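You operate a simulated robot arm through the tools that you are given. There is no shell and no other tool. Be economical: measure what you need, move in short steps, check, and stop when the job is done.

Carry out the task below with a simulated two-armed robot. There is one attempt and no reset: what you move stays moved.

JOB
Pick up the paper roll from the open side of the far belt with one hand, pass it to the other hand and put it on the top of the back belt. Set down upright: paper roll.

Only the result counts: the job must be done as asked and must still hold three seconds after the hand-in. Knocking over, shifting, dropping, spilling or breaking anything else fails it.

ROBOT AND FRAMES
Two 7-joint arms with two-finger parallel grippers on one trunk, on a base that drives. Base frame: it is fixed to the floor where the robot stands at the start and does not move with it; the origin is under the middle of the robot, x ahead of it, y to its left, z up. Lengths are in mm, angles in degrees, forces in N, time in s.
The left shoulder is at the start at [20, 138, 1507], the right one opposite. With the tool pointing down near the work surface each hand reaches from about 100 to 340 mm from the robot's upright axis, wherever it stands, measured 20 degrees to its own side. Places, roughly: top of the back belt [-1600, 200, 1000]. Payload 1.57 kg a hand.
The TCP of each hand is the grasp point between the finger pads, 30 mm short of the fingertips. In the tool frame z runs along the fingers and y along their closing line. The gripper opens to 80 mm. The fingers are 17 mm wide and 12 mm thick; the gripper's body (40 by 82 mm) begins 80 mm behind the TCP.
Orientation is that of the tool frame in the base frame, as a unit quaternion [x, y, z, w]. With the fingers straight down and closing along the base's y, the tool's x points along the base's -x, its y along +y and its z along -z.

CONTROLS
- The arms move only by the tool send_rows. It takes "left_series", "right_series" or both (then of equal length, played together; a hand with none holds still); each is a list of rows, each a list of 3 entries, a list of its own where there are three numbers: the opening, from 0 (shut) to 1 (fully open), then the shift along the base's x, y, z in mm, then the turn, a rotation vector about the base's x, y, z in degrees. In form: [[grip, [x, y, z], [rx, ry, rz]], ...]. A call has 1 to 10 rows; each row shifts and turns the commanded pose from where the row before left it. Rows are played at 5 a second. More than 50 mm and 8.6 degrees between two rows, or a gripper value outside its range, and nothing of the call is played. Where a pose cannot be reached the arm comes as near as it can. A force on the tool above 40 N (or 10 N above the force at the start of the call, whichever is more), or a blocked arm, ends the call early, and 0.2 s more pass. Each finger travels about 45 mm/s and halts on what it meets, pressing with about 29 N; the grip force reading is that of the motor and also rises with nothing between the fingers. The clock runs only during rows and for 0.2 s after the last one: add rows that do not move to give the fingers time. The reply holds the time, the measured pose of the TCP, the force on the tool along the base axes, the opening and the grip force, in the units named above and with some noise, with the torque about the TCP (base axes, N m) and any sound that the robot's microphone picked up, and new pictures: "pictures" is both (left out), scene, wrist or none (wrist: the cameras of the hands that moved).
- Cameras (640 x 400 px; columns grow to the right, rows downward): "scene" is now at [167.2, 2.4, 1354.9]; the picture's right is [0.01, -1.00, 0.00], its down [-0.86, -0.01, -0.52] and it looks along [0.52, 0.00, -0.86] (base axes); focal length 221 px, centre (320, 200). "left" rides on the left gripper at [72, 7, -122] in its tool frame; the picture's right is [-0.09, 1.00, 0.00], its down [-0.84, -0.08, -0.54] and it looks along [-0.54, -0.05, 0.84] (tool axes); focal length 238 px, centre (320, 200). "right" rides on the right gripper at [72, -6, -122] in its tool frame; the picture's right is [0.09, 1.00, 0.00], its down [-0.84, 0.08, -0.54] and it looks along [-0.54, 0.05, 0.84] (tool axes); focal length 238 px, centre (320, 200). There is no depth. A picture from a camera that has moved, and an enlarged one, comes with that camera's place and axes in the base frame and with its lens.
- raise_lower(by): slides the trunk up (or, below 0, down) by that many mm; the arms and the scene camera ride with it, the base frame stays. It gives what a move gives, with no picture.
- drive_base(legs): drives the robot by 1 to 6 legs, each [ahead, left, turn to the left] in mm, mm and degrees, along the robot's own axes; the way and the turn of a leg run together, so that a leg with both is an arc; at most 1500 mm and 180 degrees a leg. The arms and the cameras ride along, it lands a little off, and it stops where it bumps. It gives what a move gives, and a new picture of the scene camera.
- head_to(pan, tilt): turns the head with the scene camera to pan (to the left, within 60 degrees either way) and tilt (down, from -29 to 69), counted from straight ahead of the robot. It gives what a move gives, and a new picture of the scene camera.
- zoom(camera, box): a new picture of the part [left, top, right, bottom] of that camera's present view, enlarged. It takes no simulated time.
- finish_job(): hands the job in; it is judged then, once.

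Work in short steps. Places have to be worked out from the pictures, the camera data and where the tool is seen: move nearer, look again, correct. Check each grasp and each placing, and mend what went wrong. You have 120 turns and 260 pictures in all, those below and enlarged ones among them. Open the grippers and draw the arms clear of the work before you hand the job in, unless the task says otherwise; then end with one line.

The tools are called after ">>>" as name(argument=value, ...) on one line, values as JSON. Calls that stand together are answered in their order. send_rows: Moves the arms, as the interface text tells. Its arguments: {"type":"object","properties":{"left_series":{"type":"array"},"right_series":{"type":"array"},"pictures":{"type":"string","enum":["both","scene","wrist","none"]}},"required":[]} The other tools are called the same way: raise_lower (by) slides the trunk up or down; drive_base (legs) drives the base; head_to (pan, tilt) turns the head that bears the scene camera; zoom (camera, box) takes an enlarged picture of a part of a camera's view; finish_job () hands the job in.

At the start:

```text
clock: 0.0
left_tool_pos: [217.8, 104.2, 1128.6]
left_ee_rot: [0.0, 1.0, 0.0, 0.0]
left_contact_force: [0.3, 0.6, 0.2]
left_moment: [0.0, -0.04, -0.01]
left_width: 80.2
left_grasp_force: 0.1
right_tool_pos: [268.9, -124.1, 1172.5]
right_ee_rot: [0.001, 1.0, 0.0, -0.001]
right_contact_force: [0.4, -0.2, 0.0]
right_moment: [0.0, -0.01, -0.03]
right_width: 80.0
right_grasp_force: 0.0
trunk travel left (down, up): [-882.0, 358.0]
robot x, y, heading: [-0.5, 1.0, 0.0]
head pan, tilt: [0.4, 58.8]
```

scene: 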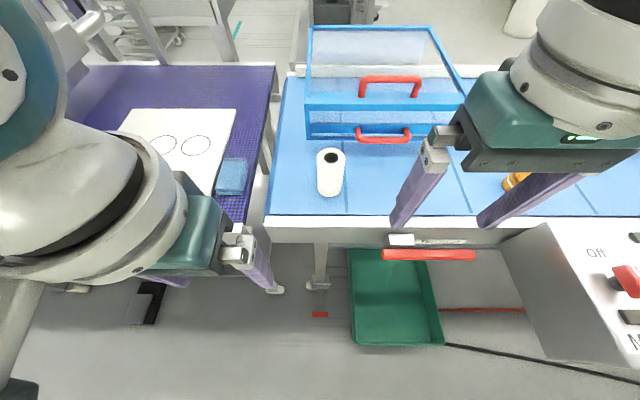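
right: 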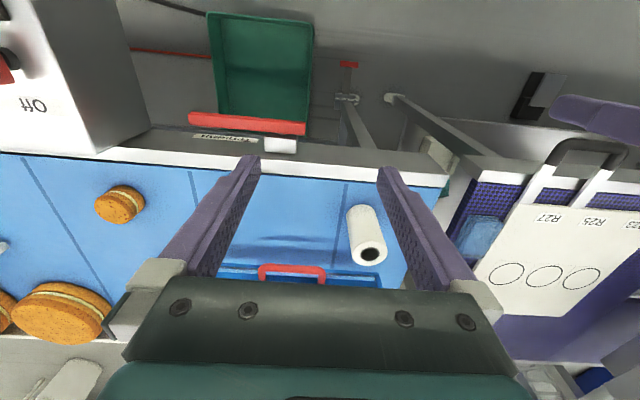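
left: 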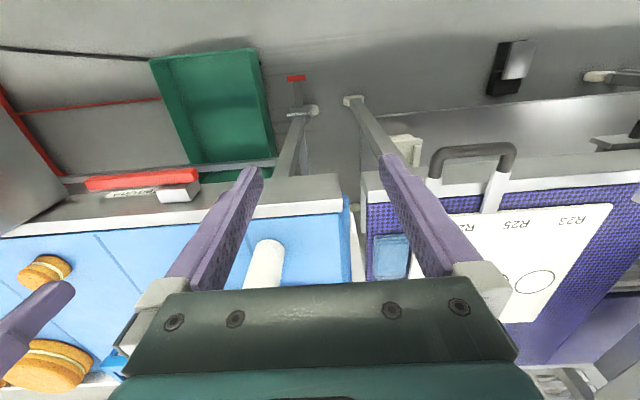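

I judge the roll to stand at about [484, -17], from z 890 to 1005, on the blue surface. I'll zoom in on it and look at the surroundings before moving.

>>> zoom(camera="scene", box=[240, 0, 500, 240])

>>> head_to(pan=0, tilt=25)

```text
1.67 times, centred on (370, 120) of scene
camera zoom: at [167.2, 2.4, 1354.9], right [0.01, -1.0, 0.0], down [-0.86, -0.01, -0.52], along [0.52, 0.0, -0.86], focal length 369 px, centre (237, 333)
```

zoom: 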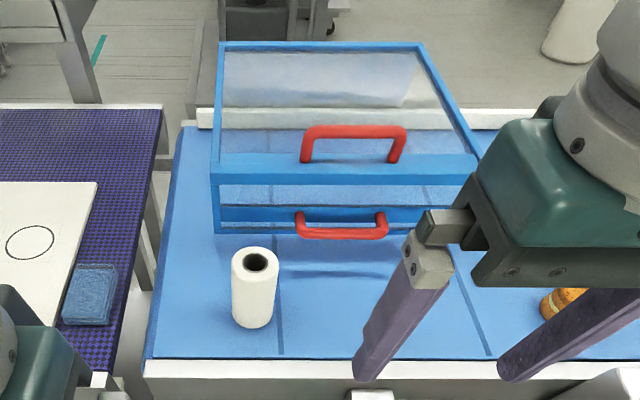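

```text
clock: 1.0
left_tool_pos: [218.7, 103.5, 1129.0]
left_ee_rot: [0.0, 1.0, -0.001, 0.0]
left_contact_force: [-0.2, 0.0, 0.4]
left_moment: [-0.04, -0.01, 0.0]
left_width: 80.1
left_grasp_force: 0.0
right_tool_pos: [268.1, -123.7, 1172.2]
right_ee_rot: [0.0, 1.0, 0.0, 0.0]
right_contact_force: [0.4, -0.1, 0.1]
right_moment: [0.0, 0.02, 0.03]
right_width: 79.9
right_grasp_force: 0.1
trunk travel left (down, up): [-882.0, 358.0]
robot x, y, heading: [-2.7, 2.3, -0.0]
head pan, tilt: [0.0, 25.0]
camera scene: at [191.4, 2.0, 1403.5], right [0.0, -1.0, 0.0], down [-0.42, 0.0, -0.91], along [0.91, 0.0, -0.42], focal length 221 px, centre (320, 200)
```

scene: 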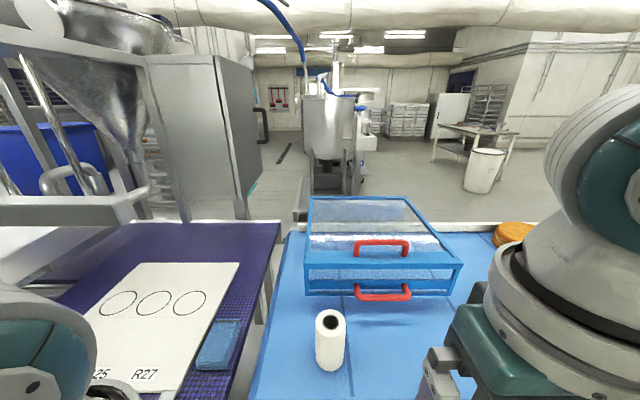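

The hood is behind the roll and the roll stands clear on the open side. Now I check the floor and table legs, to see how far the base can go ahead.

>>> head_to(pan=0, tilt=69)

>>> head_to(pan=45, tilt=60)

```text
clock: 2.1
left_tool_pos: [218.0, 104.2, 1128.7]
left_ee_rot: [0.0, 1.0, 0.0, -0.001]
left_contact_force: [-0.1, 0.1, 0.4]
left_moment: [0.01, 0.0, -0.03]
left_width: 80.1
left_grasp_force: 0.0
right_tool_pos: [269.0, -124.2, 1173.4]
right_ee_rot: [0.0, 1.0, 0.001, 0.0]
right_contact_force: [-0.7, -0.6, 0.3]
right_moment: [0.0, -0.01, 0.02]
right_width: 80.1
right_grasp_force: 0.0
trunk travel left (down, up): [-882.0, 358.0]
robot x, y, heading: [3.5, 1.6, -0.2]
head pan, tilt: [0.0, 68.8]
camera scene: at [155.2, 2.0, 1344.2], right [0.0, -1.0, 0.0], down [-0.93, 0.0, -0.36], along [0.36, 0.0, -0.93], focal length 221 px, centre (320, 200)
```

scene: 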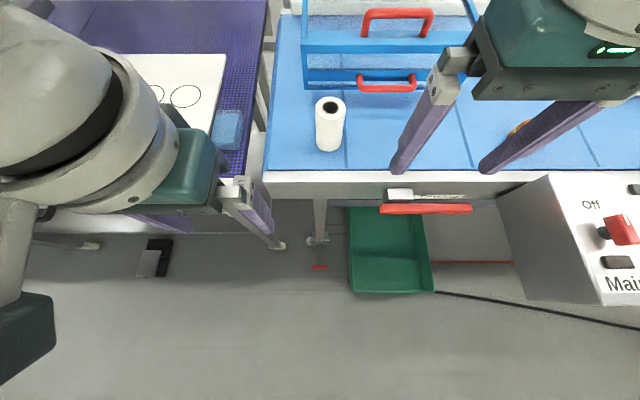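

```text
clock: 3.2
left_tool_pos: [217.5, 104.5, 1127.7]
left_ee_rot: [-0.001, 1.0, 0.0, 0.0]
left_contact_force: [0.0, 0.3, -0.6]
left_moment: [0.03, -0.05, -0.01]
left_width: 79.9
left_grasp_force: 0.0
right_tool_pos: [268.5, -123.6, 1172.7]
right_ee_rot: [0.0, 1.0, 0.0, 0.001]
right_contact_force: [-0.1, 0.2, -0.4]
right_moment: [-0.01, 0.02, 0.04]
right_width: 80.1
right_grasp_force: 0.1
trunk travel left (down, up): [-882.0, 358.0]
robot x, y, heading: [-1.0, 1.8, 0.1]
head pan, tilt: [45.0, 60.0]
camera scene: at [146.4, 49.1, 1353.5], right [0.71, -0.71, 0.0], down [-0.61, -0.61, -0.5], along [0.35, 0.35, -0.87], focal length 221 px, centre (320, 200)
```

scene: 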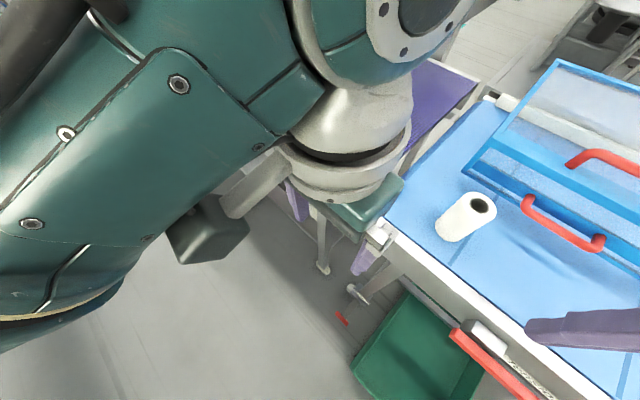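

The floor near the robot is clear: the bin (x > 118, y < -160) is on the floor to the right and table legs stand at about (415, 14) and (375, 254). I'll go left 110, then ahead 100, carefully, so that the right hand can get above the roll.

>>> head_to(pan=0, tilt=58)

>>> drive_base(legs=[[0, 110, 0], [100, 0, 0]])

```text
clock: 4.3
left_tool_pos: [217.5, 103.9, 1128.0]
left_ee_rot: [0.0, 1.0, 0.0, 0.0]
left_contact_force: [-0.2, 0.3, 0.2]
left_moment: [0.03, 0.01, -0.01]
left_width: 79.6
left_grasp_force: 0.0
right_tool_pos: [267.4, -123.8, 1172.5]
right_ee_rot: [0.0, 1.0, 0.0, 0.001]
right_contact_force: [0.0, -0.6, -0.3]
right_moment: [0.03, 0.02, -0.01]
right_width: 79.9
right_grasp_force: 0.0
trunk travel left (down, up): [-882.0, 358.0]
robot x, y, heading: [-2.8, 1.5, 0.2]
head pan, tilt: [0.0, 58.0]
camera scene: at [168.1, 2.1, 1355.9], right [0.0, -1.0, 0.0], down [-0.85, 0.0, -0.53], along [0.53, 0.0, -0.85], focal length 221 px, centre (320, 200)
```

scene: 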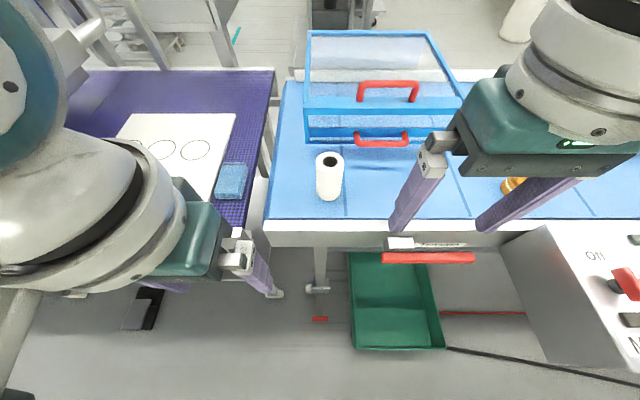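

```text
clock: 6.3
left_tool_pos: [302.2, 212.2, 1128.7]
left_ee_rot: [0.005, 1.0, -0.001, -0.001]
left_contact_force: [-0.2, -0.2, -0.4]
left_moment: [0.02, 0.0, 0.03]
left_width: 79.7
left_grasp_force: 0.0
right_tool_pos: [357.1, -13.4, 1170.1]
right_ee_rot: [0.0, 1.0, 0.001, -0.001]
right_contact_force: [0.3, 0.2, -0.6]
right_moment: [-0.04, 0.0, -0.02]
right_width: 80.3
right_grasp_force: 0.0
trunk travel left (down, up): [-882.0, 358.0]
robot x, y, heading: [91.2, 113.9, 0.1]
head pan, tilt: [0.0, 58.0]
stopped in leg 2: the robot was blocked; the commanded pose is now the measured one
camera scene: at [257.9, 112.3, 1354.9], right [0.0, -1.0, 0.0], down [-0.85, 0.0, -0.53], along [0.53, 0.0, -0.85], focal length 221 px, centre (320, 200)
```

scene: 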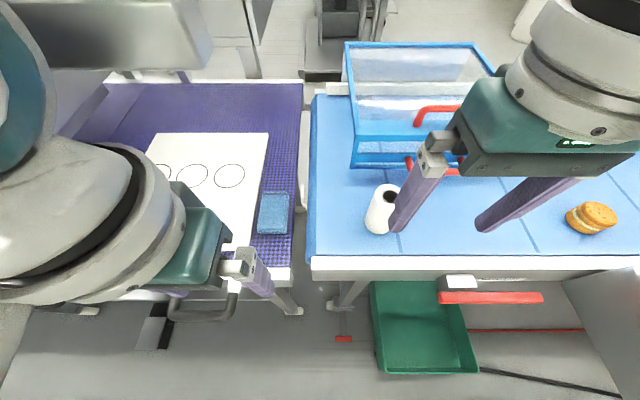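

The base stopped at x = 91, so the roll (about [488, -20]) lies about 415 mm away, too far for a straight-down grasp. I'll tilt the right hand's fingers towards horizontal-ahead for a low side grasp, and check how it reaches.

>>> send_rows(right_series=[[1, [-4, 0, 0], [0, -8, 0]], [1, [-4, 0, 0], [0, -8, 0]], [1, [-4, 0, 0], [0, -8, 0]], [1, [-4, 0, 0], [0, -8, 0]], [1, [-4, 0, 0], [0, -8, 0]], [1, [0, 0, 0], [0, -8, 0]], [1, [0, 0, 0], [0, -8, 0]], [1, [0, 0, 0], [0, -8, 0]], [1, [0, 0, 0], [0, -8, 0]], [1, [0, 0, 0], [0, -8, 0]]], pictures="both")

```text
clock: 8.5
left_tool_pos: [302.8, 212.1, 1129.0]
left_ee_rot: [0.004, 1.0, -0.001, -0.001]
left_contact_force: [0.1, -0.4, 0.4]
left_moment: [-0.01, 0.0, 0.01]
left_width: 79.8
left_grasp_force: 0.1
right_tool_pos: [336.2, -13.0, 1171.1]
right_ee_rot: [0.0, 0.768, 0.001, 0.64]
right_contact_force: [0.2, 0.3, -0.3]
right_moment: [0.02, 0.0, -0.03]
right_width: 79.8
right_grasp_force: 0.0
trunk travel left (down, up): [-882.0, 358.0]
robot x, y, heading: [97.9, 111.5, -0.2]
head pan, tilt: [0.0, 58.0]
camera scene: at [257.4, 112.2, 1354.7], right [0.0, -1.0, 0.0], down [-0.85, 0.0, -0.52], along [0.52, 0.0, -0.85], focal length 221 px, centre (320, 200)
camera right: at [202.7, -18.5, 1121.5], right [-0.02, 1.0, -0.09], down [-0.38, 0.07, 0.92], along [0.92, 0.05, 0.38], focal length 238 px, centre (320, 200)
```

scene: 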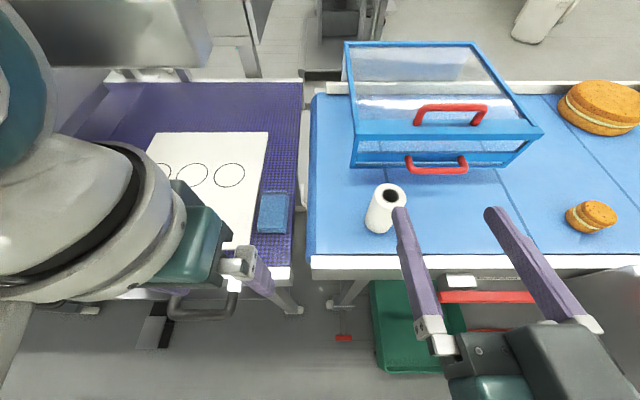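
right: 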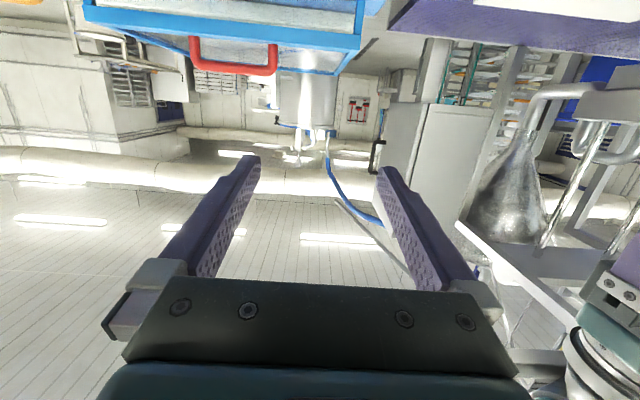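

The right wrist camera ends up underneath at this tilt, so a 60° tilt suits better. I'll turn back 20° and zoom in to pin down the roll's place.

>>> send_rows(right_series=[[1, [0, -5, -30], [0, 7, 0]], [1, [0, 0, -30], [0, 7, 0]], [1, [0, 0, -30], [0, 6, 0]], [1, [0, 0, 0], [0, 0, 0]]], pictures="wrist")

>>> zoom(camera="scene", box=[320, 160, 480, 260])

```text
clock: 9.5
left_tool_pos: [302.5, 212.6, 1129.0]
left_ee_rot: [0.004, 1.0, -0.003, -0.002]
left_contact_force: [0.8, -0.3, -0.5]
left_moment: [-0.04, 0.0, 0.01]
left_width: 79.9
left_grasp_force: 0.0
right_tool_pos: [335.3, -17.6, 1080.6]
right_ee_rot: [0.0, 0.868, 0.001, 0.497]
right_contact_force: [-0.6, -0.4, 0.7]
right_moment: [0.02, 0.0, -0.03]
right_width: 80.1
right_grasp_force: 0.0
trunk travel left (down, up): [-882.0, 358.0]
robot x, y, heading: [92.9, 114.3, -0.1]
head pan, tilt: [0.0, 58.0]
camera right: at [194.8, -23.7, 1079.3], right [-0.05, 1.0, -0.08], down [-0.04, 0.08, 1.0], along [1.0, 0.05, 0.04], focal length 238 px, centre (320, 200)
```

right: 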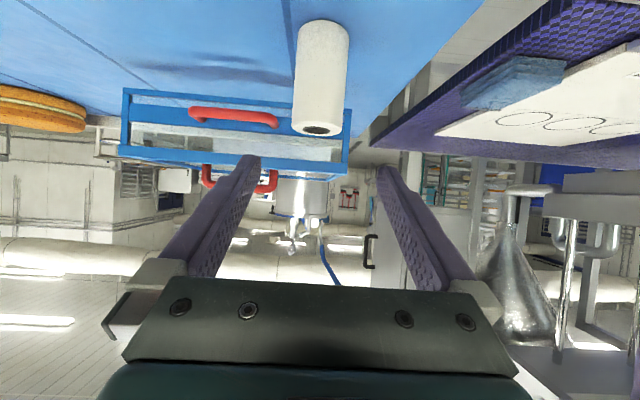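

```text
4.00 times, centred on (400, 210) of scene
camera zoom: at [257.3, 112.1, 1354.7], right [0.0, -1.0, 0.0], down [-0.85, 0.0, -0.52], along [0.52, 0.0, -0.85], focal length 885 px, centre (0, 160)
```

zoom: 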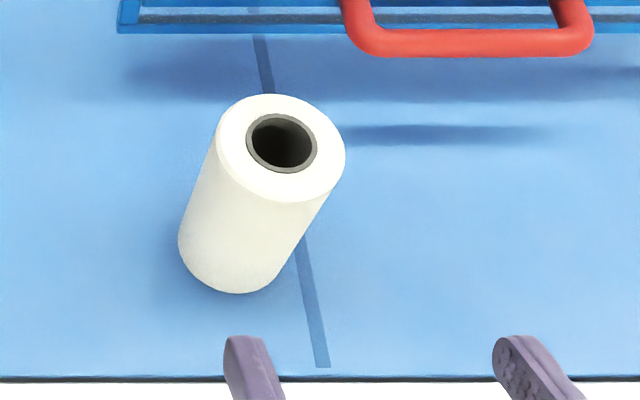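

The roll has a diameter of about 61 mm, its axis at [479, -18], standing from z 900 to 1006. I go to a pre-grasp point 100 mm back along the finger line.

>>> send_rows(right_series=[[1, [0, 0, -30], [0, 0, 0]], [1, [27, 0, -31], [0, 0, 0]], [1, [30, 0, -31], [0, 0, 0]], [1, [0, 0, 0], [0, 0, 0]]], pictures="both")

```text
clock: 10.5
left_tool_pos: [302.1, 211.4, 1127.4]
left_ee_rot: [0.005, 1.0, -0.002, -0.001]
left_contact_force: [-0.7, 0.3, 0.2]
left_moment: [0.0, -0.03, 0.04]
left_width: 80.2
left_grasp_force: 0.1
right_tool_pos: [391.7, -14.9, 988.1]
right_ee_rot: [0.0, 0.867, 0.001, 0.498]
right_contact_force: [-0.4, -0.4, -0.2]
right_moment: [-0.01, 0.0, -0.01]
right_width: 80.2
right_grasp_force: 0.0
trunk travel left (down, up): [-882.0, 358.0]
robot x, y, heading: [92.6, 104.7, 0.2]
head pan, tilt: [0.0, 58.0]
camera scene: at [257.3, 112.1, 1354.7], right [0.0, -1.0, 0.0], down [-0.85, 0.0, -0.52], along [0.52, 0.0, -0.85], focal length 221 px, centre (320, 200)
camera right: at [250.4, -21.1, 986.5], right [-0.05, 1.0, -0.08], down [-0.05, 0.08, 1.0], along [1.0, 0.05, 0.04], focal length 238 px, centre (320, 200)
```

scene: 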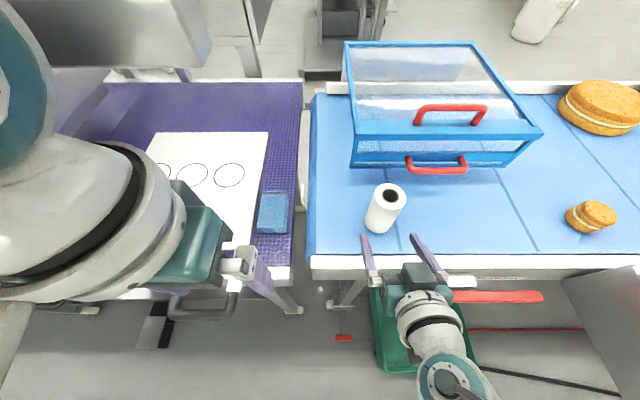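
right: 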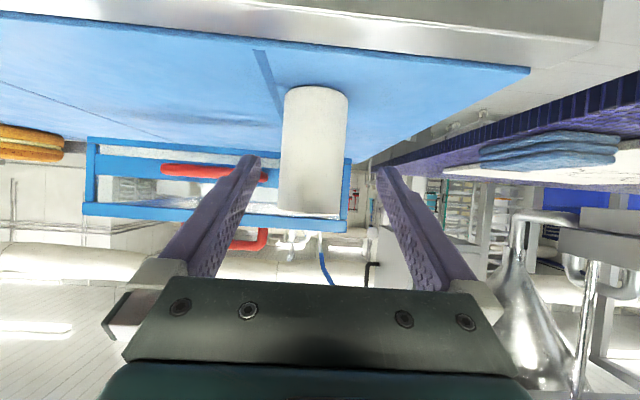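

The pre-grasp was reached. The roll's axis is about 4 mm to the right of the hand's middle, so I correct y and advance halfway.

>>> send_rows(right_series=[[1, [0, -4, 0], [0, 0, 0]], [1, [15, 0, -8.5], [0, 0, 0]], [1, [15, 0, -8.5], [0, 0, 0]], [1, [15, 0, -8.5], [0, 0, 0]], [1, [0, 0, 0], [0, 0, 0]]], pictures="both")

```text
clock: 11.7
left_tool_pos: [303.3, 211.8, 1129.2]
left_ee_rot: [0.005, 1.0, -0.002, -0.001]
left_contact_force: [0.9, -0.9, -1.4]
left_moment: [0.02, 0.01, -0.02]
left_width: 80.1
left_grasp_force: 0.0
right_tool_pos: [440.9, -25.0, 969.8]
right_ee_rot: [0.001, 0.867, 0.001, 0.498]
right_contact_force: [-1.5, -0.4, 0.8]
right_moment: [-0.01, -0.01, 0.01]
right_width: 79.8
right_grasp_force: 0.1
right hand out of reach, approached as far as the arm can: row 4
trunk travel left (down, up): [-882.0, 358.0]
robot x, y, heading: [95.7, 109.5, 0.1]
head pan, tilt: [0.0, 58.0]
camera scene: at [257.3, 112.0, 1354.7], right [0.0, -1.0, 0.0], down [-0.85, 0.0, -0.52], along [0.52, 0.0, -0.85], focal length 221 px, centre (320, 200)
camera right: at [300.2, -30.1, 969.0], right [-0.05, 1.0, -0.08], down [-0.05, 0.08, 1.0], along [1.0, 0.05, 0.04], focal length 238 px, centre (320, 200)
```

scene: 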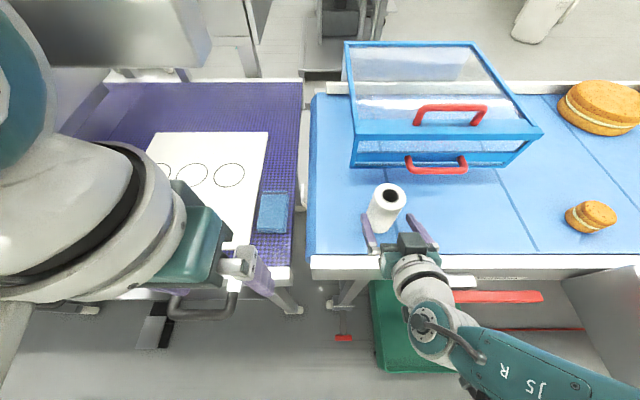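
right: 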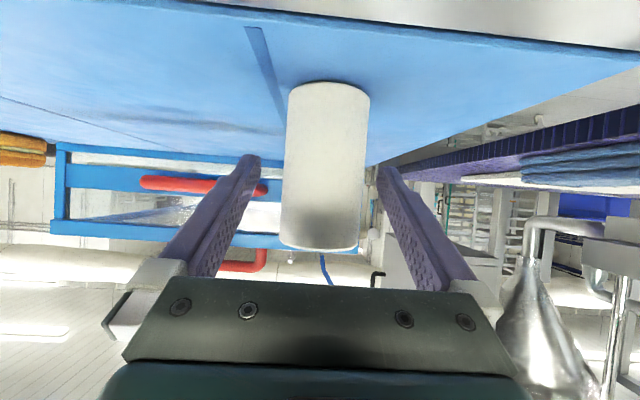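

The arm is at its reach limit at x ≈ 441. I'll withdraw along the finger line and raise the hand, then turn the base to the left so that the right shoulder comes nearer the roll.

>>> send_rows(right_series=[[1, [-15, 4, 8.5], [0, 0, 0]], [1, [-20, 0, 12], [0, 0, 0]], [1, [-20, 0, 12], [0, 0, 0]], [1, [-30, 0, 40], [0, 0, 0]], [1, [-25, 0, 40], [0, 0, 0]], [1, [-20, 0, 40], [0, 0, 0]], [1, [0, 0, 20], [0, 0, 0]]], pictures="none")

>>> drive_base(legs=[[0, 0, 40]])

>>> head_to(pan=-50, tilt=55)

```text
clock: 13.3
left_tool_pos: [302.7, 211.5, 1127.8]
left_ee_rot: [0.005, 1.0, -0.003, -0.002]
left_contact_force: [-0.5, -1.1, -0.4]
left_moment: [-0.01, 0.01, 0.0]
left_width: 79.7
left_grasp_force: 0.0
right_tool_pos: [311.5, -22.0, 1145.9]
right_ee_rot: [0.0, 0.868, 0.0, 0.497]
right_contact_force: [0.0, 0.0, -0.4]
right_moment: [-0.01, 0.0, -0.01]
right_width: 80.1
right_grasp_force: 0.1
trunk travel left (down, up): [-882.0, 358.0]
robot x, y, heading: [92.3, 109.7, 0.1]
head pan, tilt: [0.0, 58.0]
```

```text
clock: 15.6
left_tool_pos: [190.0, 327.3, 1129.6]
left_ee_rot: [-0.345, 0.938, -0.001, 0.004]
left_contact_force: [-0.1, 1.0, 0.0]
left_moment: [-0.01, -0.03, -0.03]
left_width: 80.0
left_grasp_force: 0.1
right_tool_pos: [349.1, 157.8, 1147.4]
right_ee_rot: [-0.302, 0.811, 0.176, 0.47]
right_contact_force: [0.2, -0.1, -0.5]
right_moment: [-0.04, -0.03, -0.02]
right_width: 79.7
right_grasp_force: 0.0
trunk travel left (down, up): [-882.0, 358.0]
robot x, y, heading: [92.0, 109.6, 40.9]
head pan, tilt: [0.0, 58.0]
camera scene: at [220.2, 222.1, 1355.9], right [0.65, -0.76, 0.0], down [-0.64, -0.56, -0.53], along [0.4, 0.35, -0.85], focal length 221 px, centre (320, 200)
```

scene: 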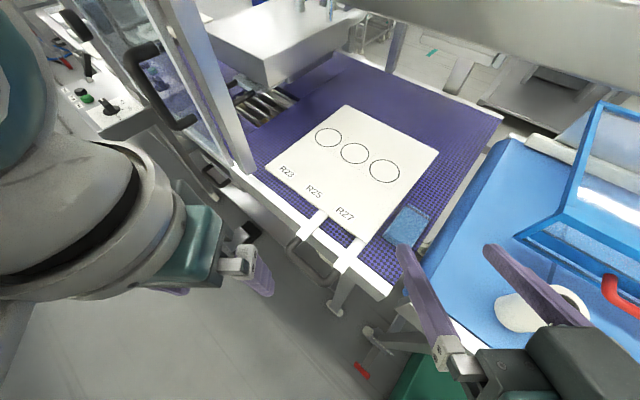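

```text
clock: 16.8
left_tool_pos: [190.8, 326.1, 1131.3]
left_ee_rot: [-0.345, 0.938, -0.001, 0.004]
left_contact_force: [0.8, 0.2, -0.9]
left_moment: [-0.02, -0.02, 0.0]
left_width: 79.6
left_grasp_force: 0.2
right_tool_pos: [348.2, 157.0, 1146.6]
right_ee_rot: [-0.303, 0.811, 0.175, 0.469]
right_contact_force: [-0.9, -0.8, 0.7]
right_moment: [0.0, 0.02, -0.01]
right_width: 80.1
right_grasp_force: 0.0
trunk travel left (down, up): [-882.0, 358.0]
robot x, y, heading: [92.6, 106.9, 41.1]
head pan, tilt: [-50.0, 55.0]
camera scene: at [239.3, 165.7, 1359.6], right [-0.16, -0.99, 0.0], down [-0.81, 0.13, -0.57], along [0.57, -0.09, -0.82], focal length 221 px, centre (320, 200)
```

scene: 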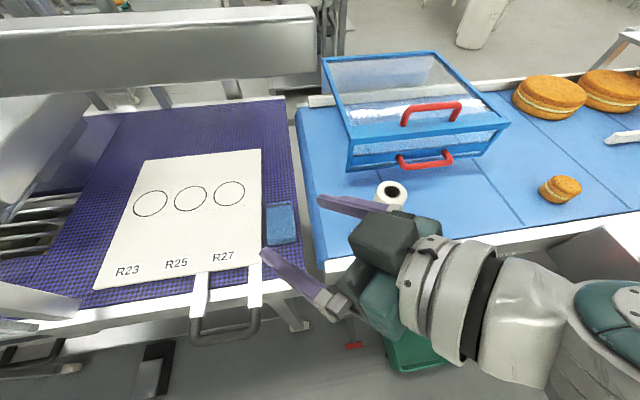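

The turn succeeded, bringing the right shoulder close to the roll. Now I yaw the right hand back to point straight ahead and bring it in front of the roll.

>>> send_rows(right_series=[[1, [-4, -35, -9], [0, 0, -8.2]], [1, [-4, -35, -9], [0, 0, -8.2]], [1, [-4, -35, -9], [0, 0, -8.2]], [1, [-4, -35, -9], [0, 0, -8.2]], [1, [-2, -36, -10], [0, 0, -8.2]], [1, [0, 0, 0], [0, 0, 0]]], pictures="both")

```text
clock: 18.2
left_tool_pos: [190.3, 326.5, 1131.2]
left_ee_rot: [-0.346, 0.938, -0.002, 0.004]
left_contact_force: [0.0, -0.1, -1.2]
left_moment: [0.01, 0.03, -0.02]
left_width: 80.0
left_grasp_force: 0.0
right_tool_pos: [329.5, -17.3, 1103.8]
right_ee_rot: [0.001, 0.866, 0.0, 0.5]
right_contact_force: [-0.2, -1.2, 0.2]
right_moment: [-0.01, 0.01, 0.05]
right_width: 80.0
right_grasp_force: 0.1
trunk travel left (down, up): [-882.0, 358.0]
robot x, y, heading: [91.7, 112.0, 40.7]
head pan, tilt: [-50.0, 55.0]
camera scene: at [239.3, 165.6, 1359.6], right [-0.16, -0.99, 0.0], down [-0.81, 0.13, -0.57], along [0.57, -0.09, -0.82], focal length 221 px, centre (320, 200)
camera right: at [189.3, -22.0, 1101.0], right [-0.04, 1.0, -0.08], down [-0.05, 0.08, 1.0], along [1.0, 0.05, 0.05], focal length 238 px, centre (320, 200)
```

scene: 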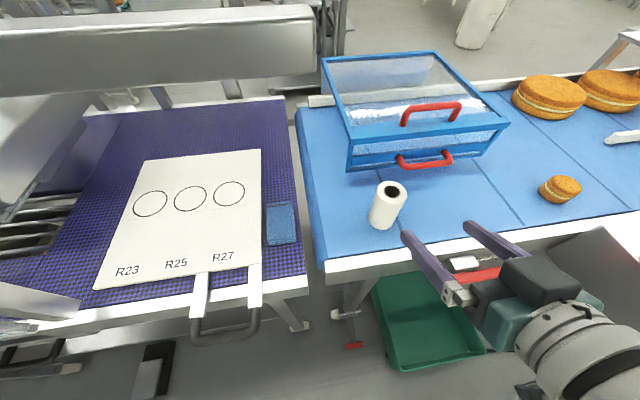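
right: 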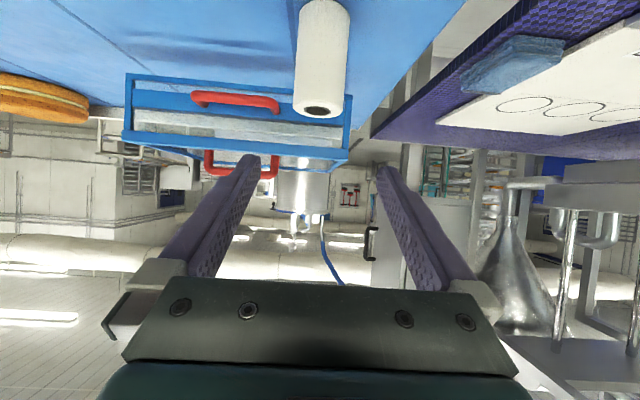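

I go to the pre-grasp point again.

>>> send_rows(right_series=[[1, [0, -1, -38], [0, 0, 0]], [1, [31, -1, -39], [0, 0, 0]], [1, [31, 0, -39], [0, 0, 0]], [1, [14, 0, -8], [0, 0, 0]], [1, [0, 0, 0], [0, 0, 0]]], pictures="both")

```text
clock: 19.4
left_tool_pos: [189.4, 325.6, 1130.8]
left_ee_rot: [-0.345, 0.938, -0.001, 0.003]
left_contact_force: [-0.6, 0.1, -0.9]
left_moment: [-0.01, 0.01, -0.01]
left_width: 80.0
left_grasp_force: 0.0
right_tool_pos: [406.3, -22.5, 976.9]
right_ee_rot: [0.001, 0.865, 0.0, 0.501]
right_contact_force: [-0.4, -0.2, -0.1]
right_moment: [0.0, 0.01, -0.02]
right_width: 80.1
right_grasp_force: 0.0
trunk travel left (down, up): [-882.0, 358.0]
robot x, y, heading: [92.7, 108.5, 40.6]
head pan, tilt: [-50.0, 55.0]
camera scene: at [239.4, 165.6, 1359.6], right [-0.16, -0.99, 0.0], down [-0.81, 0.13, -0.57], along [0.57, -0.09, -0.82], focal length 221 px, centre (320, 200)
camera right: at [265.3, -28.2, 974.8], right [-0.04, 1.0, -0.08], down [-0.05, 0.08, 1.0], along [1.0, 0.05, 0.05], focal length 238 px, centre (320, 200)
```

scene: 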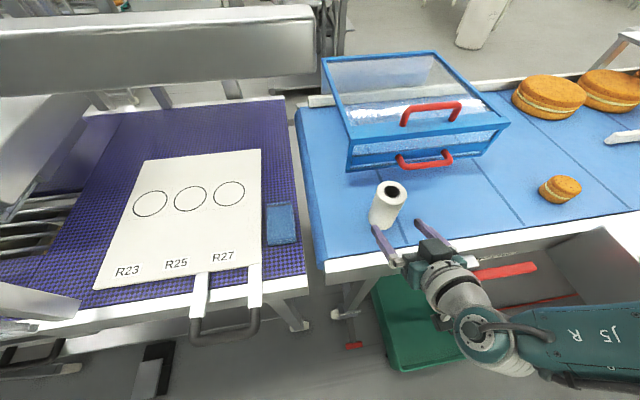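
right: 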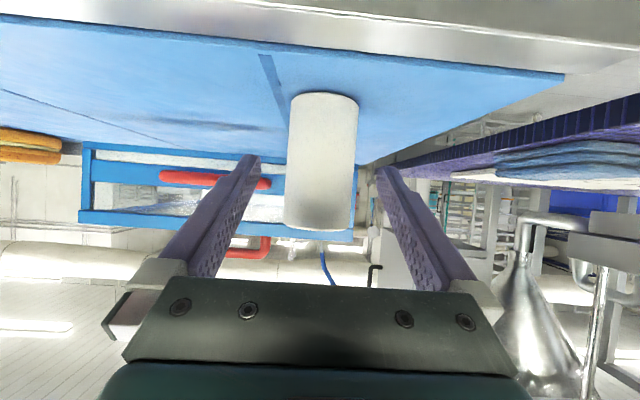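

The roll's axis is at y ≈ -19 and the hand at -22, so I shift +3 and advance in two goes.

>>> send_rows(right_series=[[1, [0, 3, 0], [0, 0, 0]], [1, [15, 0, -8.5], [0, 0, 0]], [1, [15, 0, -8.5], [0, 0, 0]], [1, [15, 0, -8.5], [0, 0, 0]], [1, [0, 0, 0], [0, 0, 0]]], pictures="both")

```text
clock: 20.6
left_tool_pos: [189.4, 327.3, 1129.6]
left_ee_rot: [-0.345, 0.938, -0.001, 0.004]
left_contact_force: [0.4, -0.5, -0.2]
left_moment: [0.0, -0.01, -0.03]
left_width: 80.1
left_grasp_force: 0.0
right_tool_pos: [452.8, -19.1, 949.7]
right_ee_rot: [0.001, 0.866, 0.0, 0.5]
right_contact_force: [0.1, -0.4, 0.0]
right_moment: [-0.03, 0.0, -0.03]
right_width: 80.2
right_grasp_force: 0.0
trunk travel left (down, up): [-882.0, 358.0]
robot x, y, heading: [94.9, 108.6, 40.9]
head pan, tilt: [-50.0, 55.0]
camera scene: at [239.3, 165.6, 1359.6], right [-0.16, -0.99, 0.0], down [-0.81, 0.13, -0.57], along [0.57, -0.09, -0.82], focal length 221 px, centre (320, 200)
camera right: at [311.8, -24.4, 949.1], right [-0.04, 1.0, -0.08], down [-0.05, 0.08, 1.0], along [1.0, 0.05, 0.05], focal length 238 px, centre (320, 200)
```

scene: 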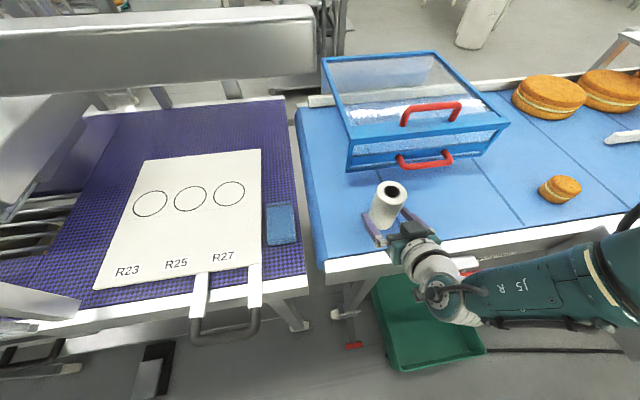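
right: 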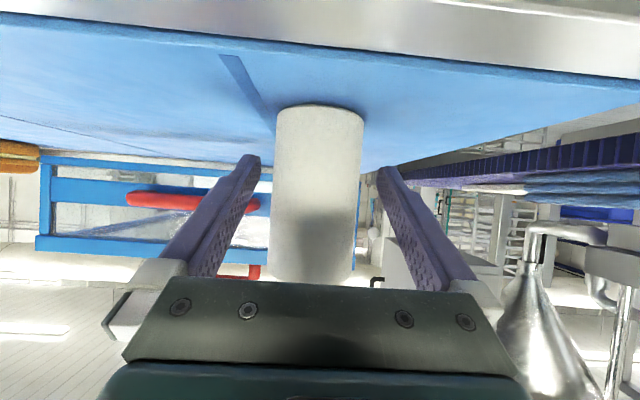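

The roll is centred between the fingers. I advance the last 26 mm and then close.

>>> send_rows(right_series=[[1, [13, 0, -7], [0, 0, 0]], [1, [13, 0, -7], [0, 0, 0]], [1, [0, 0, 0], [0, 0, 0]]], pictures="both")

```text
clock: 21.4
left_tool_pos: [190.0, 327.7, 1129.0]
left_ee_rot: [-0.346, 0.938, -0.002, 0.003]
left_contact_force: [0.1, -0.4, -0.6]
left_moment: [-0.02, -0.02, -0.03]
left_width: 80.2
left_grasp_force: 0.0
right_tool_pos: [471.5, -17.3, 943.1]
right_ee_rot: [0.002, 0.866, -0.001, 0.501]
right_contact_force: [-0.6, 0.5, 0.4]
right_moment: [0.0, -0.01, 0.05]
right_width: 79.9
right_grasp_force: 0.0
right hand out of reach, approached as far as the arm can: row 2
trunk travel left (down, up): [-882.0, 358.0]
robot x, y, heading: [91.2, 108.1, 41.4]
head pan, tilt: [-50.0, 55.0]
camera scene: at [239.3, 165.6, 1359.6], right [-0.16, -0.99, 0.0], down [-0.81, 0.13, -0.57], along [0.57, -0.09, -0.82], focal length 221 px, centre (320, 200)
camera right: at [330.7, -22.9, 940.2], right [-0.04, 1.0, -0.08], down [-0.05, 0.08, 1.0], along [1.0, 0.05, 0.05], focal length 238 px, centre (320, 200)
```

scene: 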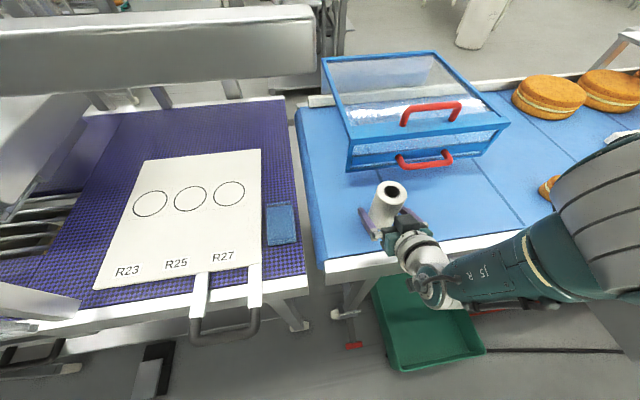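
right: 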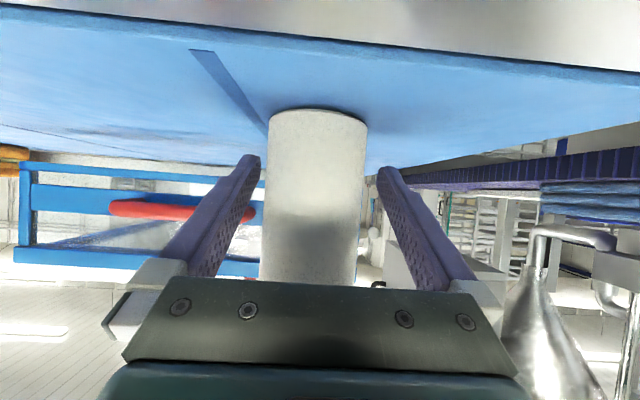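

The hand is within 8 mm of the target and the roll's axis lies well within the pads. I close the fingers.

>>> send_rows(right_series=[[0, [0, 0, 0], [0, 0, 0]], [0, [0, 0, 0], [0, 0, 0]], [0, [0, 0, 0], [0, 0, 0]], [0, [0, 0, 0], [0, 0, 0]]], pictures="wrist")

```text
clock: 22.4
left_tool_pos: [189.5, 328.2, 1130.1]
left_ee_rot: [-0.346, 0.938, -0.001, 0.003]
left_contact_force: [0.8, 0.6, 0.9]
left_moment: [0.01, -0.01, -0.03]
left_width: 80.0
left_grasp_force: 0.1
right_tool_pos: [472.5, -18.0, 942.1]
right_ee_rot: [0.0, 0.866, 0.0, 0.501]
right_contact_force: [0.6, 0.8, 0.9]
right_moment: [-0.06, -0.05, 0.0]
right_width: 58.5
right_grasp_force: 28.5
trunk travel left (down, up): [-882.0, 358.0]
robot x, y, heading: [90.4, 112.9, 40.8]
head pan, tilt: [-50.0, 55.0]
camera right: at [330.5, -23.3, 940.2], right [-0.04, 1.0, -0.08], down [-0.05, 0.08, 1.0], along [1.0, 0.05, 0.05], focal length 238 px, centre (320, 200)
```

right: 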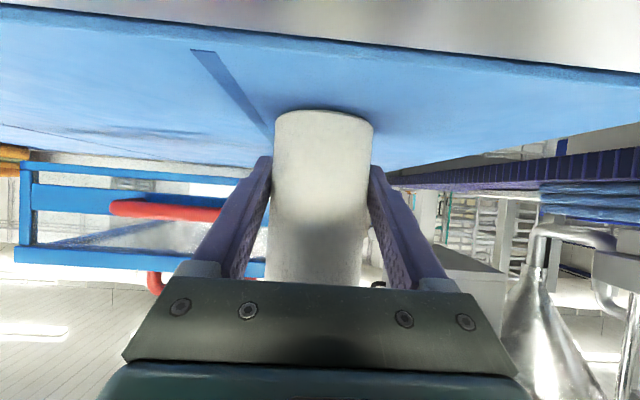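

The roll is gripped at 58.5 mm with 28.5 N. I lift gently, then draw it back from the belt.

>>> send_rows(right_series=[[0, [-1, 0, 12], [0, 0, 0]], [0, [-2, 0, 20], [0, 0, 0]], [0, [-5, 0, 25], [0, 0, 0]], [0, [-15, 0, 30], [0, 0, 0]], [0, [-30, 0, 30], [0, 0, 0]], [0, [-30, 0, 25], [0, 0, 0]], [0, [-30, 0, 20], [0, 0, 0]], [0, [0, 0, 0], [0, 0, 0]]], pictures="both")

```text
clock: 24.2
left_tool_pos: [188.5, 327.5, 1130.8]
left_ee_rot: [-0.346, 0.938, 0.0, 0.003]
left_contact_force: [0.6, 0.0, 0.3]
left_moment: [0.0, 0.01, -0.01]
left_width: 80.0
left_grasp_force: 0.0
right_tool_pos: [354.9, -17.7, 1094.8]
right_ee_rot: [0.001, 0.866, -0.001, 0.5]
right_contact_force: [0.3, -0.1, -1.7]
right_moment: [0.01, -0.02, 0.0]
right_width: 58.8
right_grasp_force: 28.9
right hand out of reach, approached as far as the arm can: row 1
trunk travel left (down, up): [-882.0, 358.0]
robot x, y, heading: [92.7, 106.2, 40.9]
head pan, tilt: [-50.0, 55.0]
camera scene: at [239.3, 165.6, 1359.6], right [-0.16, -0.99, 0.0], down [-0.81, 0.13, -0.57], along [0.57, -0.09, -0.82], focal length 221 px, centre (320, 200)
camera right: at [213.7, -23.0, 1092.5], right [-0.04, 1.0, -0.08], down [-0.05, 0.08, 1.0], along [1.0, 0.05, 0.05], focal length 238 px, centre (320, 200)
```

scene: 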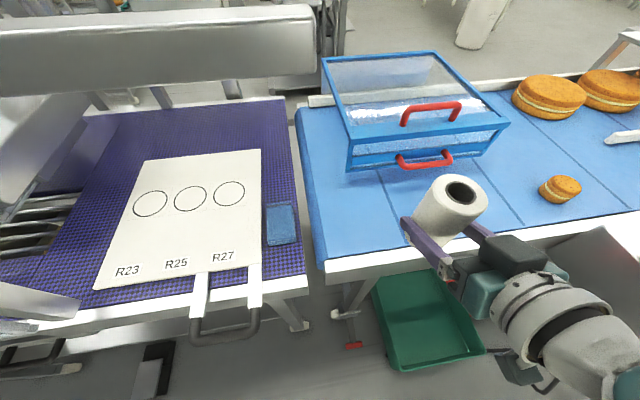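
right: 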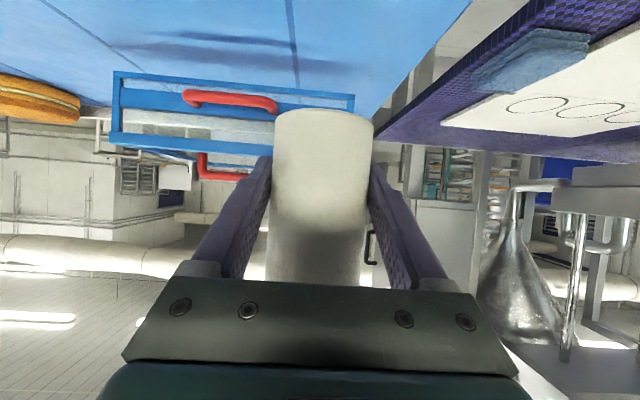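

The roll is lifted and still upright in the grip. I back off 350 mm from the tables, then turn half round to look at the back belt.

>>> drive_base(legs=[[-264, 230, 0]])

>>> head_to(pan=0, tilt=30)

>>> drive_base(legs=[[0, 0, 138]])

```text
clock: 26.5
left_tool_pos: [-160.3, 325.6, 1131.1]
left_ee_rot: [-0.339, 0.941, -0.002, 0.004]
left_contact_force: [0.2, 0.7, -1.1]
left_moment: [-0.01, 0.01, -0.02]
left_width: 79.8
left_grasp_force: 0.1
right_tool_pos: [-0.2, -20.7, 1094.9]
right_ee_rot: [0.007, 0.866, -0.003, 0.501]
right_contact_force: [-0.1, 0.4, -0.3]
right_moment: [0.03, 0.02, 0.03]
right_width: 58.9
right_grasp_force: 29.1
trunk travel left (down, up): [-882.0, 358.0]
robot x, y, heading: [-259.8, 108.0, 40.1]
head pan, tilt: [-50.0, 55.0]
camera scene: at [-114.3, 163.3, 1359.6], right [-0.17, -0.99, 0.0], down [-0.81, 0.14, -0.57], along [0.56, -0.1, -0.82], focal length 221 px, centre (320, 200)
```

scene: 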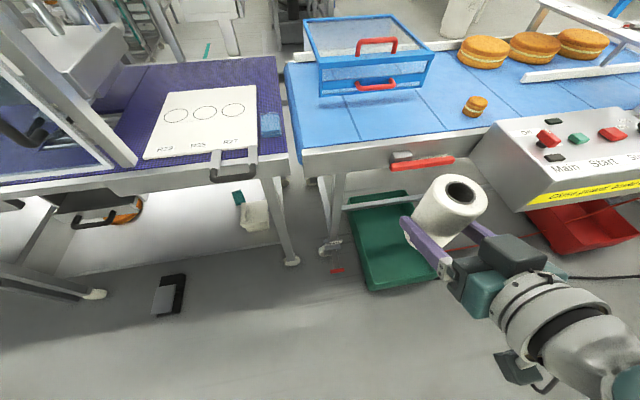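

```text
clock: 27.7
left_tool_pos: [-161.8, 325.8, 1130.2]
left_ee_rot: [-0.339, 0.941, -0.002, 0.004]
left_contact_force: [0.2, -0.1, 0.5]
left_moment: [-0.03, 0.01, 0.0]
left_width: 80.1
left_grasp_force: 0.1
right_tool_pos: [-0.2, -20.1, 1093.8]
right_ee_rot: [0.007, 0.865, -0.003, 0.502]
right_contact_force: [0.2, -0.1, -0.7]
right_moment: [-0.01, 0.0, 0.01]
right_width: 58.4
right_grasp_force: 28.4
trunk travel left (down, up): [-882.0, 358.0]
robot x, y, heading: [-262.4, 110.2, 40.1]
head pan, tilt: [0.0, 30.0]
camera scene: at [-116.1, 233.9, 1395.6], right [0.64, -0.77, 0.0], down [-0.38, -0.32, -0.87], along [0.66, 0.56, -0.5], focal length 221 px, centre (320, 200)
```

scene: 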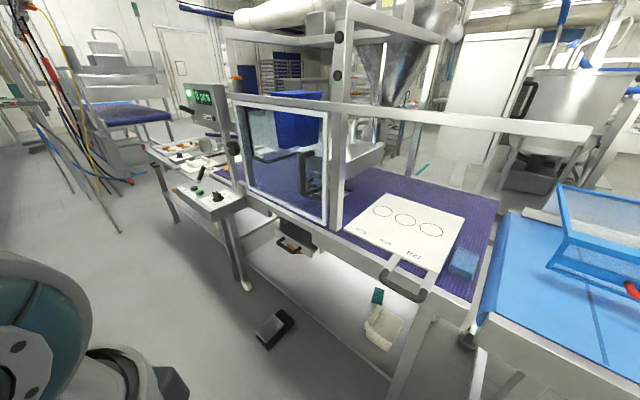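

```text
clock: 33.9
left_tool_pos: [-474.2, 2.3, 1130.7]
left_ee_rot: [1.0, 0.007, -0.003, -0.003]
left_contact_force: [0.0, -0.3, 0.0]
left_moment: [-0.01, 0.0, 0.01]
left_width: 79.9
left_grasp_force: 0.1
right_tool_pos: [-382.9, 374.5, 1093.9]
right_ee_rot: [0.815, -0.293, -0.471, -0.169]
right_contact_force: [0.2, -0.3, -1.1]
right_moment: [-0.03, 0.0, 0.0]
right_width: 58.9
right_grasp_force: 29.0
trunk travel left (down, up): [-882.0, 358.0]
robot x, y, heading: [-263.1, 110.8, -178.7]
head pan, tilt: [0.0, 30.0]
camera scene: at [-451.9, 107.1, 1395.6], right [-0.02, 1.0, 0.0], down [0.5, 0.01, -0.87], along [-0.87, -0.02, -0.5], focal length 221 px, centre (320, 200)
```

scene: 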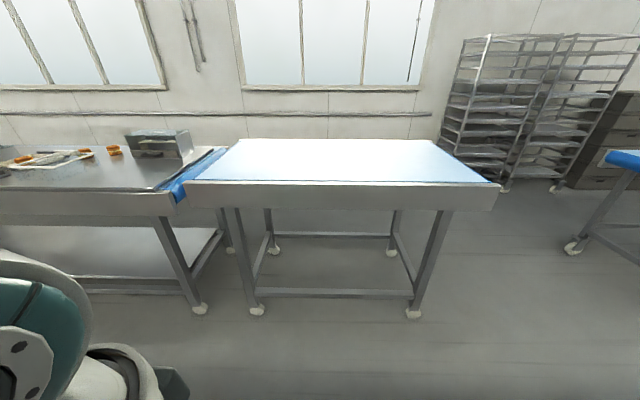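

The back belt is clear: front edge at x ≈ -1290, z ≈ 1000, y from about -440 to 850. I do the handover here in the open: I raise the left hand out of the way while bringing the right hand with the roll to the middle in front, pointing straight ahead.

>>> send_rows(left_series=[[1, [0, 0, 40], [0, 0, 0]], [1, [0, 0, 40], [0, 0, 0]], [1, [0, 0, 40], [0, 0, 0]], [1, [0, 0, 40], [0, 0, 0]], [1, [0, 0, 20], [0, 0, 0]], [1, [0, 0, 0], [0, 0, 0]], [1, [0, 0, 0], [0, 0, 0]], [1, [0, 0, 0], [0, 0, 0]]], right_series=[[0, [-20, -20, 0], [0, 0, 5.9]], [0, [-23, -37, 0], [0, 0, 5.9]], [0, [-23, -37, 0], [0, 0, 5.9]], [0, [-23, -37, 0], [0, 0, 5.9]], [0, [-23, -37, 0], [0, 0, 5.9]], [0, [-23, -37, 0], [0, 0, 5.9]], [0, [-23, -37, 0], [0, 0, 5.9]], [0, [0, 0, 0], [0, 0, 0]]], pictures="none")

>>> head_to(pan=0, tilt=50)

```text
clock: 34.5
left_tool_pos: [-470.1, -46.4, 1142.7]
left_ee_rot: [0.997, -0.009, -0.002, 0.074]
left_contact_force: [0.0, -0.1, 0.1]
left_moment: [-0.02, -0.02, 0.02]
left_width: 80.2
left_grasp_force: 0.2
left hand out of reach, approached as far as the arm can: row 1, 2
right_tool_pos: [-417.5, 331.6, 1092.3]
right_ee_rot: [0.836, -0.226, -0.483, -0.13]
right_contact_force: [-0.1, -0.6, -1.1]
right_moment: [0.01, -0.02, 0.03]
right_width: 58.7
right_grasp_force: 28.7
trunk travel left (down, up): [-882.0, 358.0]
robot x, y, heading: [-258.1, 112.3, -178.6]
head pan, tilt: [0.0, 30.0]
stopped in row 2 (left hand): the arm was blocked; the commanded pose is now the measured one
```

```text
clock: 35.3
left_tool_pos: [-468.8, -47.0, 1141.5]
left_ee_rot: [0.997, -0.009, -0.002, 0.073]
left_contact_force: [-1.1, -0.8, 0.2]
left_moment: [-0.02, -0.02, -0.01]
left_width: 80.0
left_grasp_force: 0.0
right_tool_pos: [-416.8, 332.5, 1092.6]
right_ee_rot: [0.835, -0.226, -0.484, -0.13]
right_contact_force: [-0.1, -0.5, -1.1]
right_moment: [0.04, 0.01, 0.02]
right_width: 58.6
right_grasp_force: 28.7
trunk travel left (down, up): [-882.0, 358.0]
robot x, y, heading: [-262.9, 112.7, -178.6]
head pan, tilt: [0.0, 50.0]
camera scene: at [-438.5, 107.3, 1366.2], right [-0.02, 1.0, 0.0], down [0.77, 0.02, -0.64], along [-0.64, -0.01, -0.77], focal length 221 px, centre (320, 200)
```

scene: 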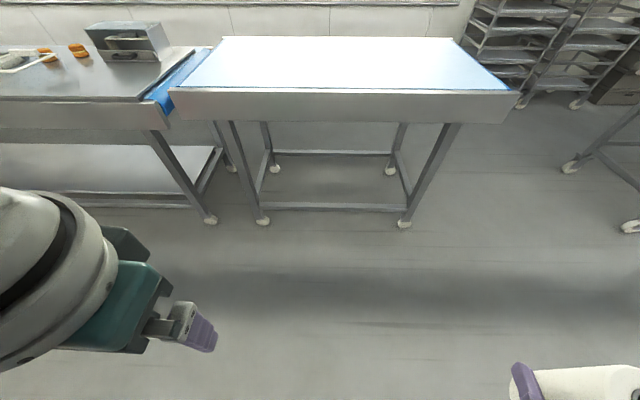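

The left hand cannot go higher there (it was folded to its limit and skewed 8°). Instead I straighten and extend it, and bring the roll in lower, to pass under it.

>>> send_rows(left_series=[[1, [-28, 0, 0], [4.2, 0, 0]], [1, [-28, 20, 0], [4.2, 0, 0]], [1, [-28, 30, 0], [0, 0, 0]], [1, [0, 0, 0], [0, 0, 0]], [1, [0, 0, 0], [0, 0, 0]], [1, [0, 0, 0], [0, 0, 0]], [1, [0, 0, 0], [0, 0, 0]]], right_series=[[0, [0, 0, -30], [0, 0, 0]], [0, [-10, -10, -31], [0, 0, 5]], [0, [-20, -30, -31], [0, 0, 5]], [0, [-24, -35, 0], [0, 0, 5]], [0, [-25, -35, 0], [0, 0, 5]], [0, [-25, -35, 0], [0, 0, 5]], [0, [-25, -35, 0], [0, 0, 5]]], pictures="both")

```text
clock: 37.1
left_tool_pos: [-554.9, -32.6, 1134.6]
left_ee_rot: [0.999, 0.001, -0.003, 0.041]
left_contact_force: [0.6, 0.0, -0.3]
left_moment: [0.02, -0.01, -0.01]
left_width: 80.3
left_grasp_force: 0.0
right_tool_pos: [-547.2, 152.5, 1004.5]
right_ee_rot: [0.866, -0.002, -0.5, -0.001]
right_contact_force: [-0.8, -0.5, -1.1]
right_moment: [0.02, 0.0, -0.03]
right_width: 59.0
right_grasp_force: 29.0
trunk travel left (down, up): [-882.0, 358.0]
robot x, y, heading: [-264.7, 107.4, -178.9]
head pan, tilt: [0.0, 50.0]
stopped in row 7 (left hand): the arm was blocked; the commanded pose is now the measured one
camera scene: at [-438.5, 107.3, 1366.1], right [-0.02, 1.0, 0.0], down [0.77, 0.02, -0.64], along [-0.64, -0.01, -0.77], focal length 221 px, centre (320, 200)
camera right: at [-404.7, 158.4, 1002.3], right [0.04, -1.0, -0.08], down [0.05, -0.08, 1.0], along [-1.0, -0.05, 0.05], focal length 238 px, centre (320, 200)
camera left: at [-482.1, -29.6, 1254.7], right [-0.09, -0.99, 0.08], down [-0.83, 0.12, 0.54], along [-0.55, -0.02, -0.84], focal length 238 px, centre (320, 200)
```

scene: 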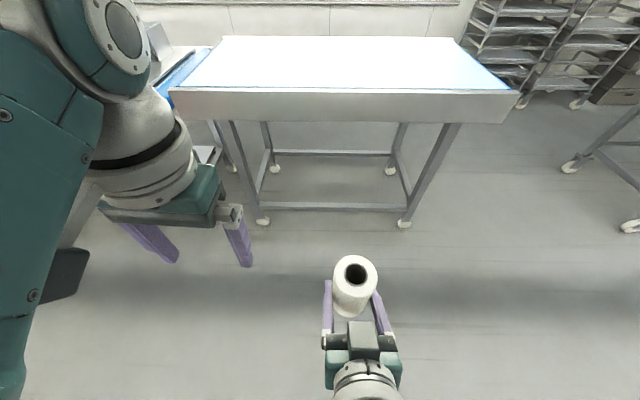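
right: 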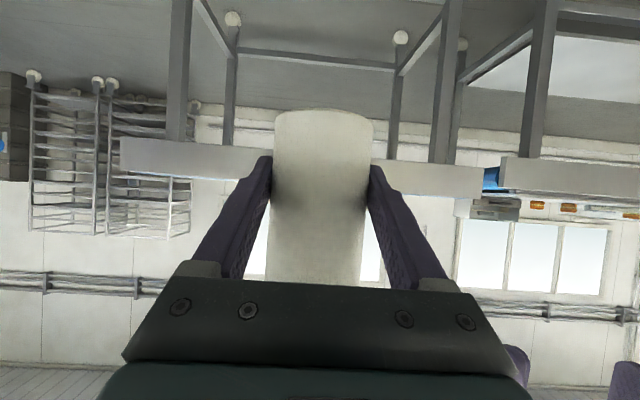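
left: 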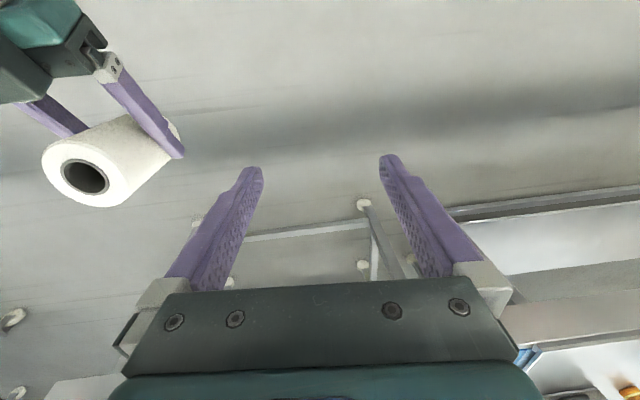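

The left arm seems near a joint limit; the roll sits well at about (-554, 152). I ease the left hand down and toward the middle, and straighten it.

>>> send_rows(left_series=[[1, [-10, 0, -20], [2, 0, 0]], [1, [-10, 5, -20], [2.7, 0, 0]], [1, [0, 15, 0], [0, 0, 0]], [1, [0, 0, 0], [0, 0, 0]]], pictures="scene")

```text
clock: 38.1
left_tool_pos: [-576.2, -9.7, 1093.2]
left_ee_rot: [1.0, 0.001, -0.004, -0.004]
left_contact_force: [0.3, 0.5, 0.5]
left_moment: [0.0, -0.02, 0.02]
left_width: 80.2
left_grasp_force: 0.2
right_tool_pos: [-546.4, 151.0, 1003.2]
right_ee_rot: [0.866, -0.002, -0.501, -0.002]
right_contact_force: [-0.9, -0.9, -1.1]
right_moment: [0.01, -0.05, -0.01]
right_width: 58.4
right_grasp_force: 29.2
trunk travel left (down, up): [-882.0, 358.0]
robot x, y, heading: [-260.9, 108.0, -178.9]
head pan, tilt: [0.0, 50.0]
camera scene: at [-438.4, 107.3, 1366.1], right [-0.02, 1.0, 0.0], down [0.77, 0.02, -0.64], along [-0.64, -0.01, -0.77], focal length 221 px, centre (320, 200)
```

scene: 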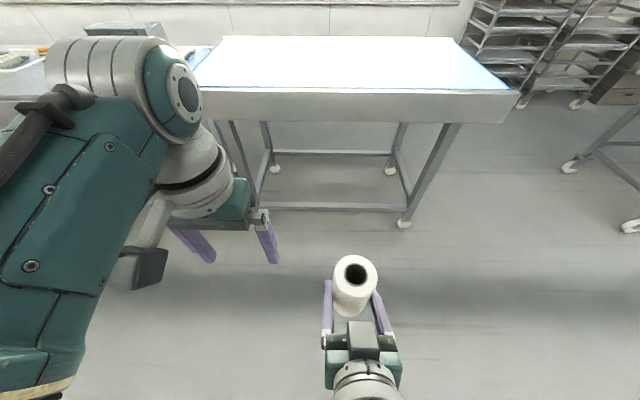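

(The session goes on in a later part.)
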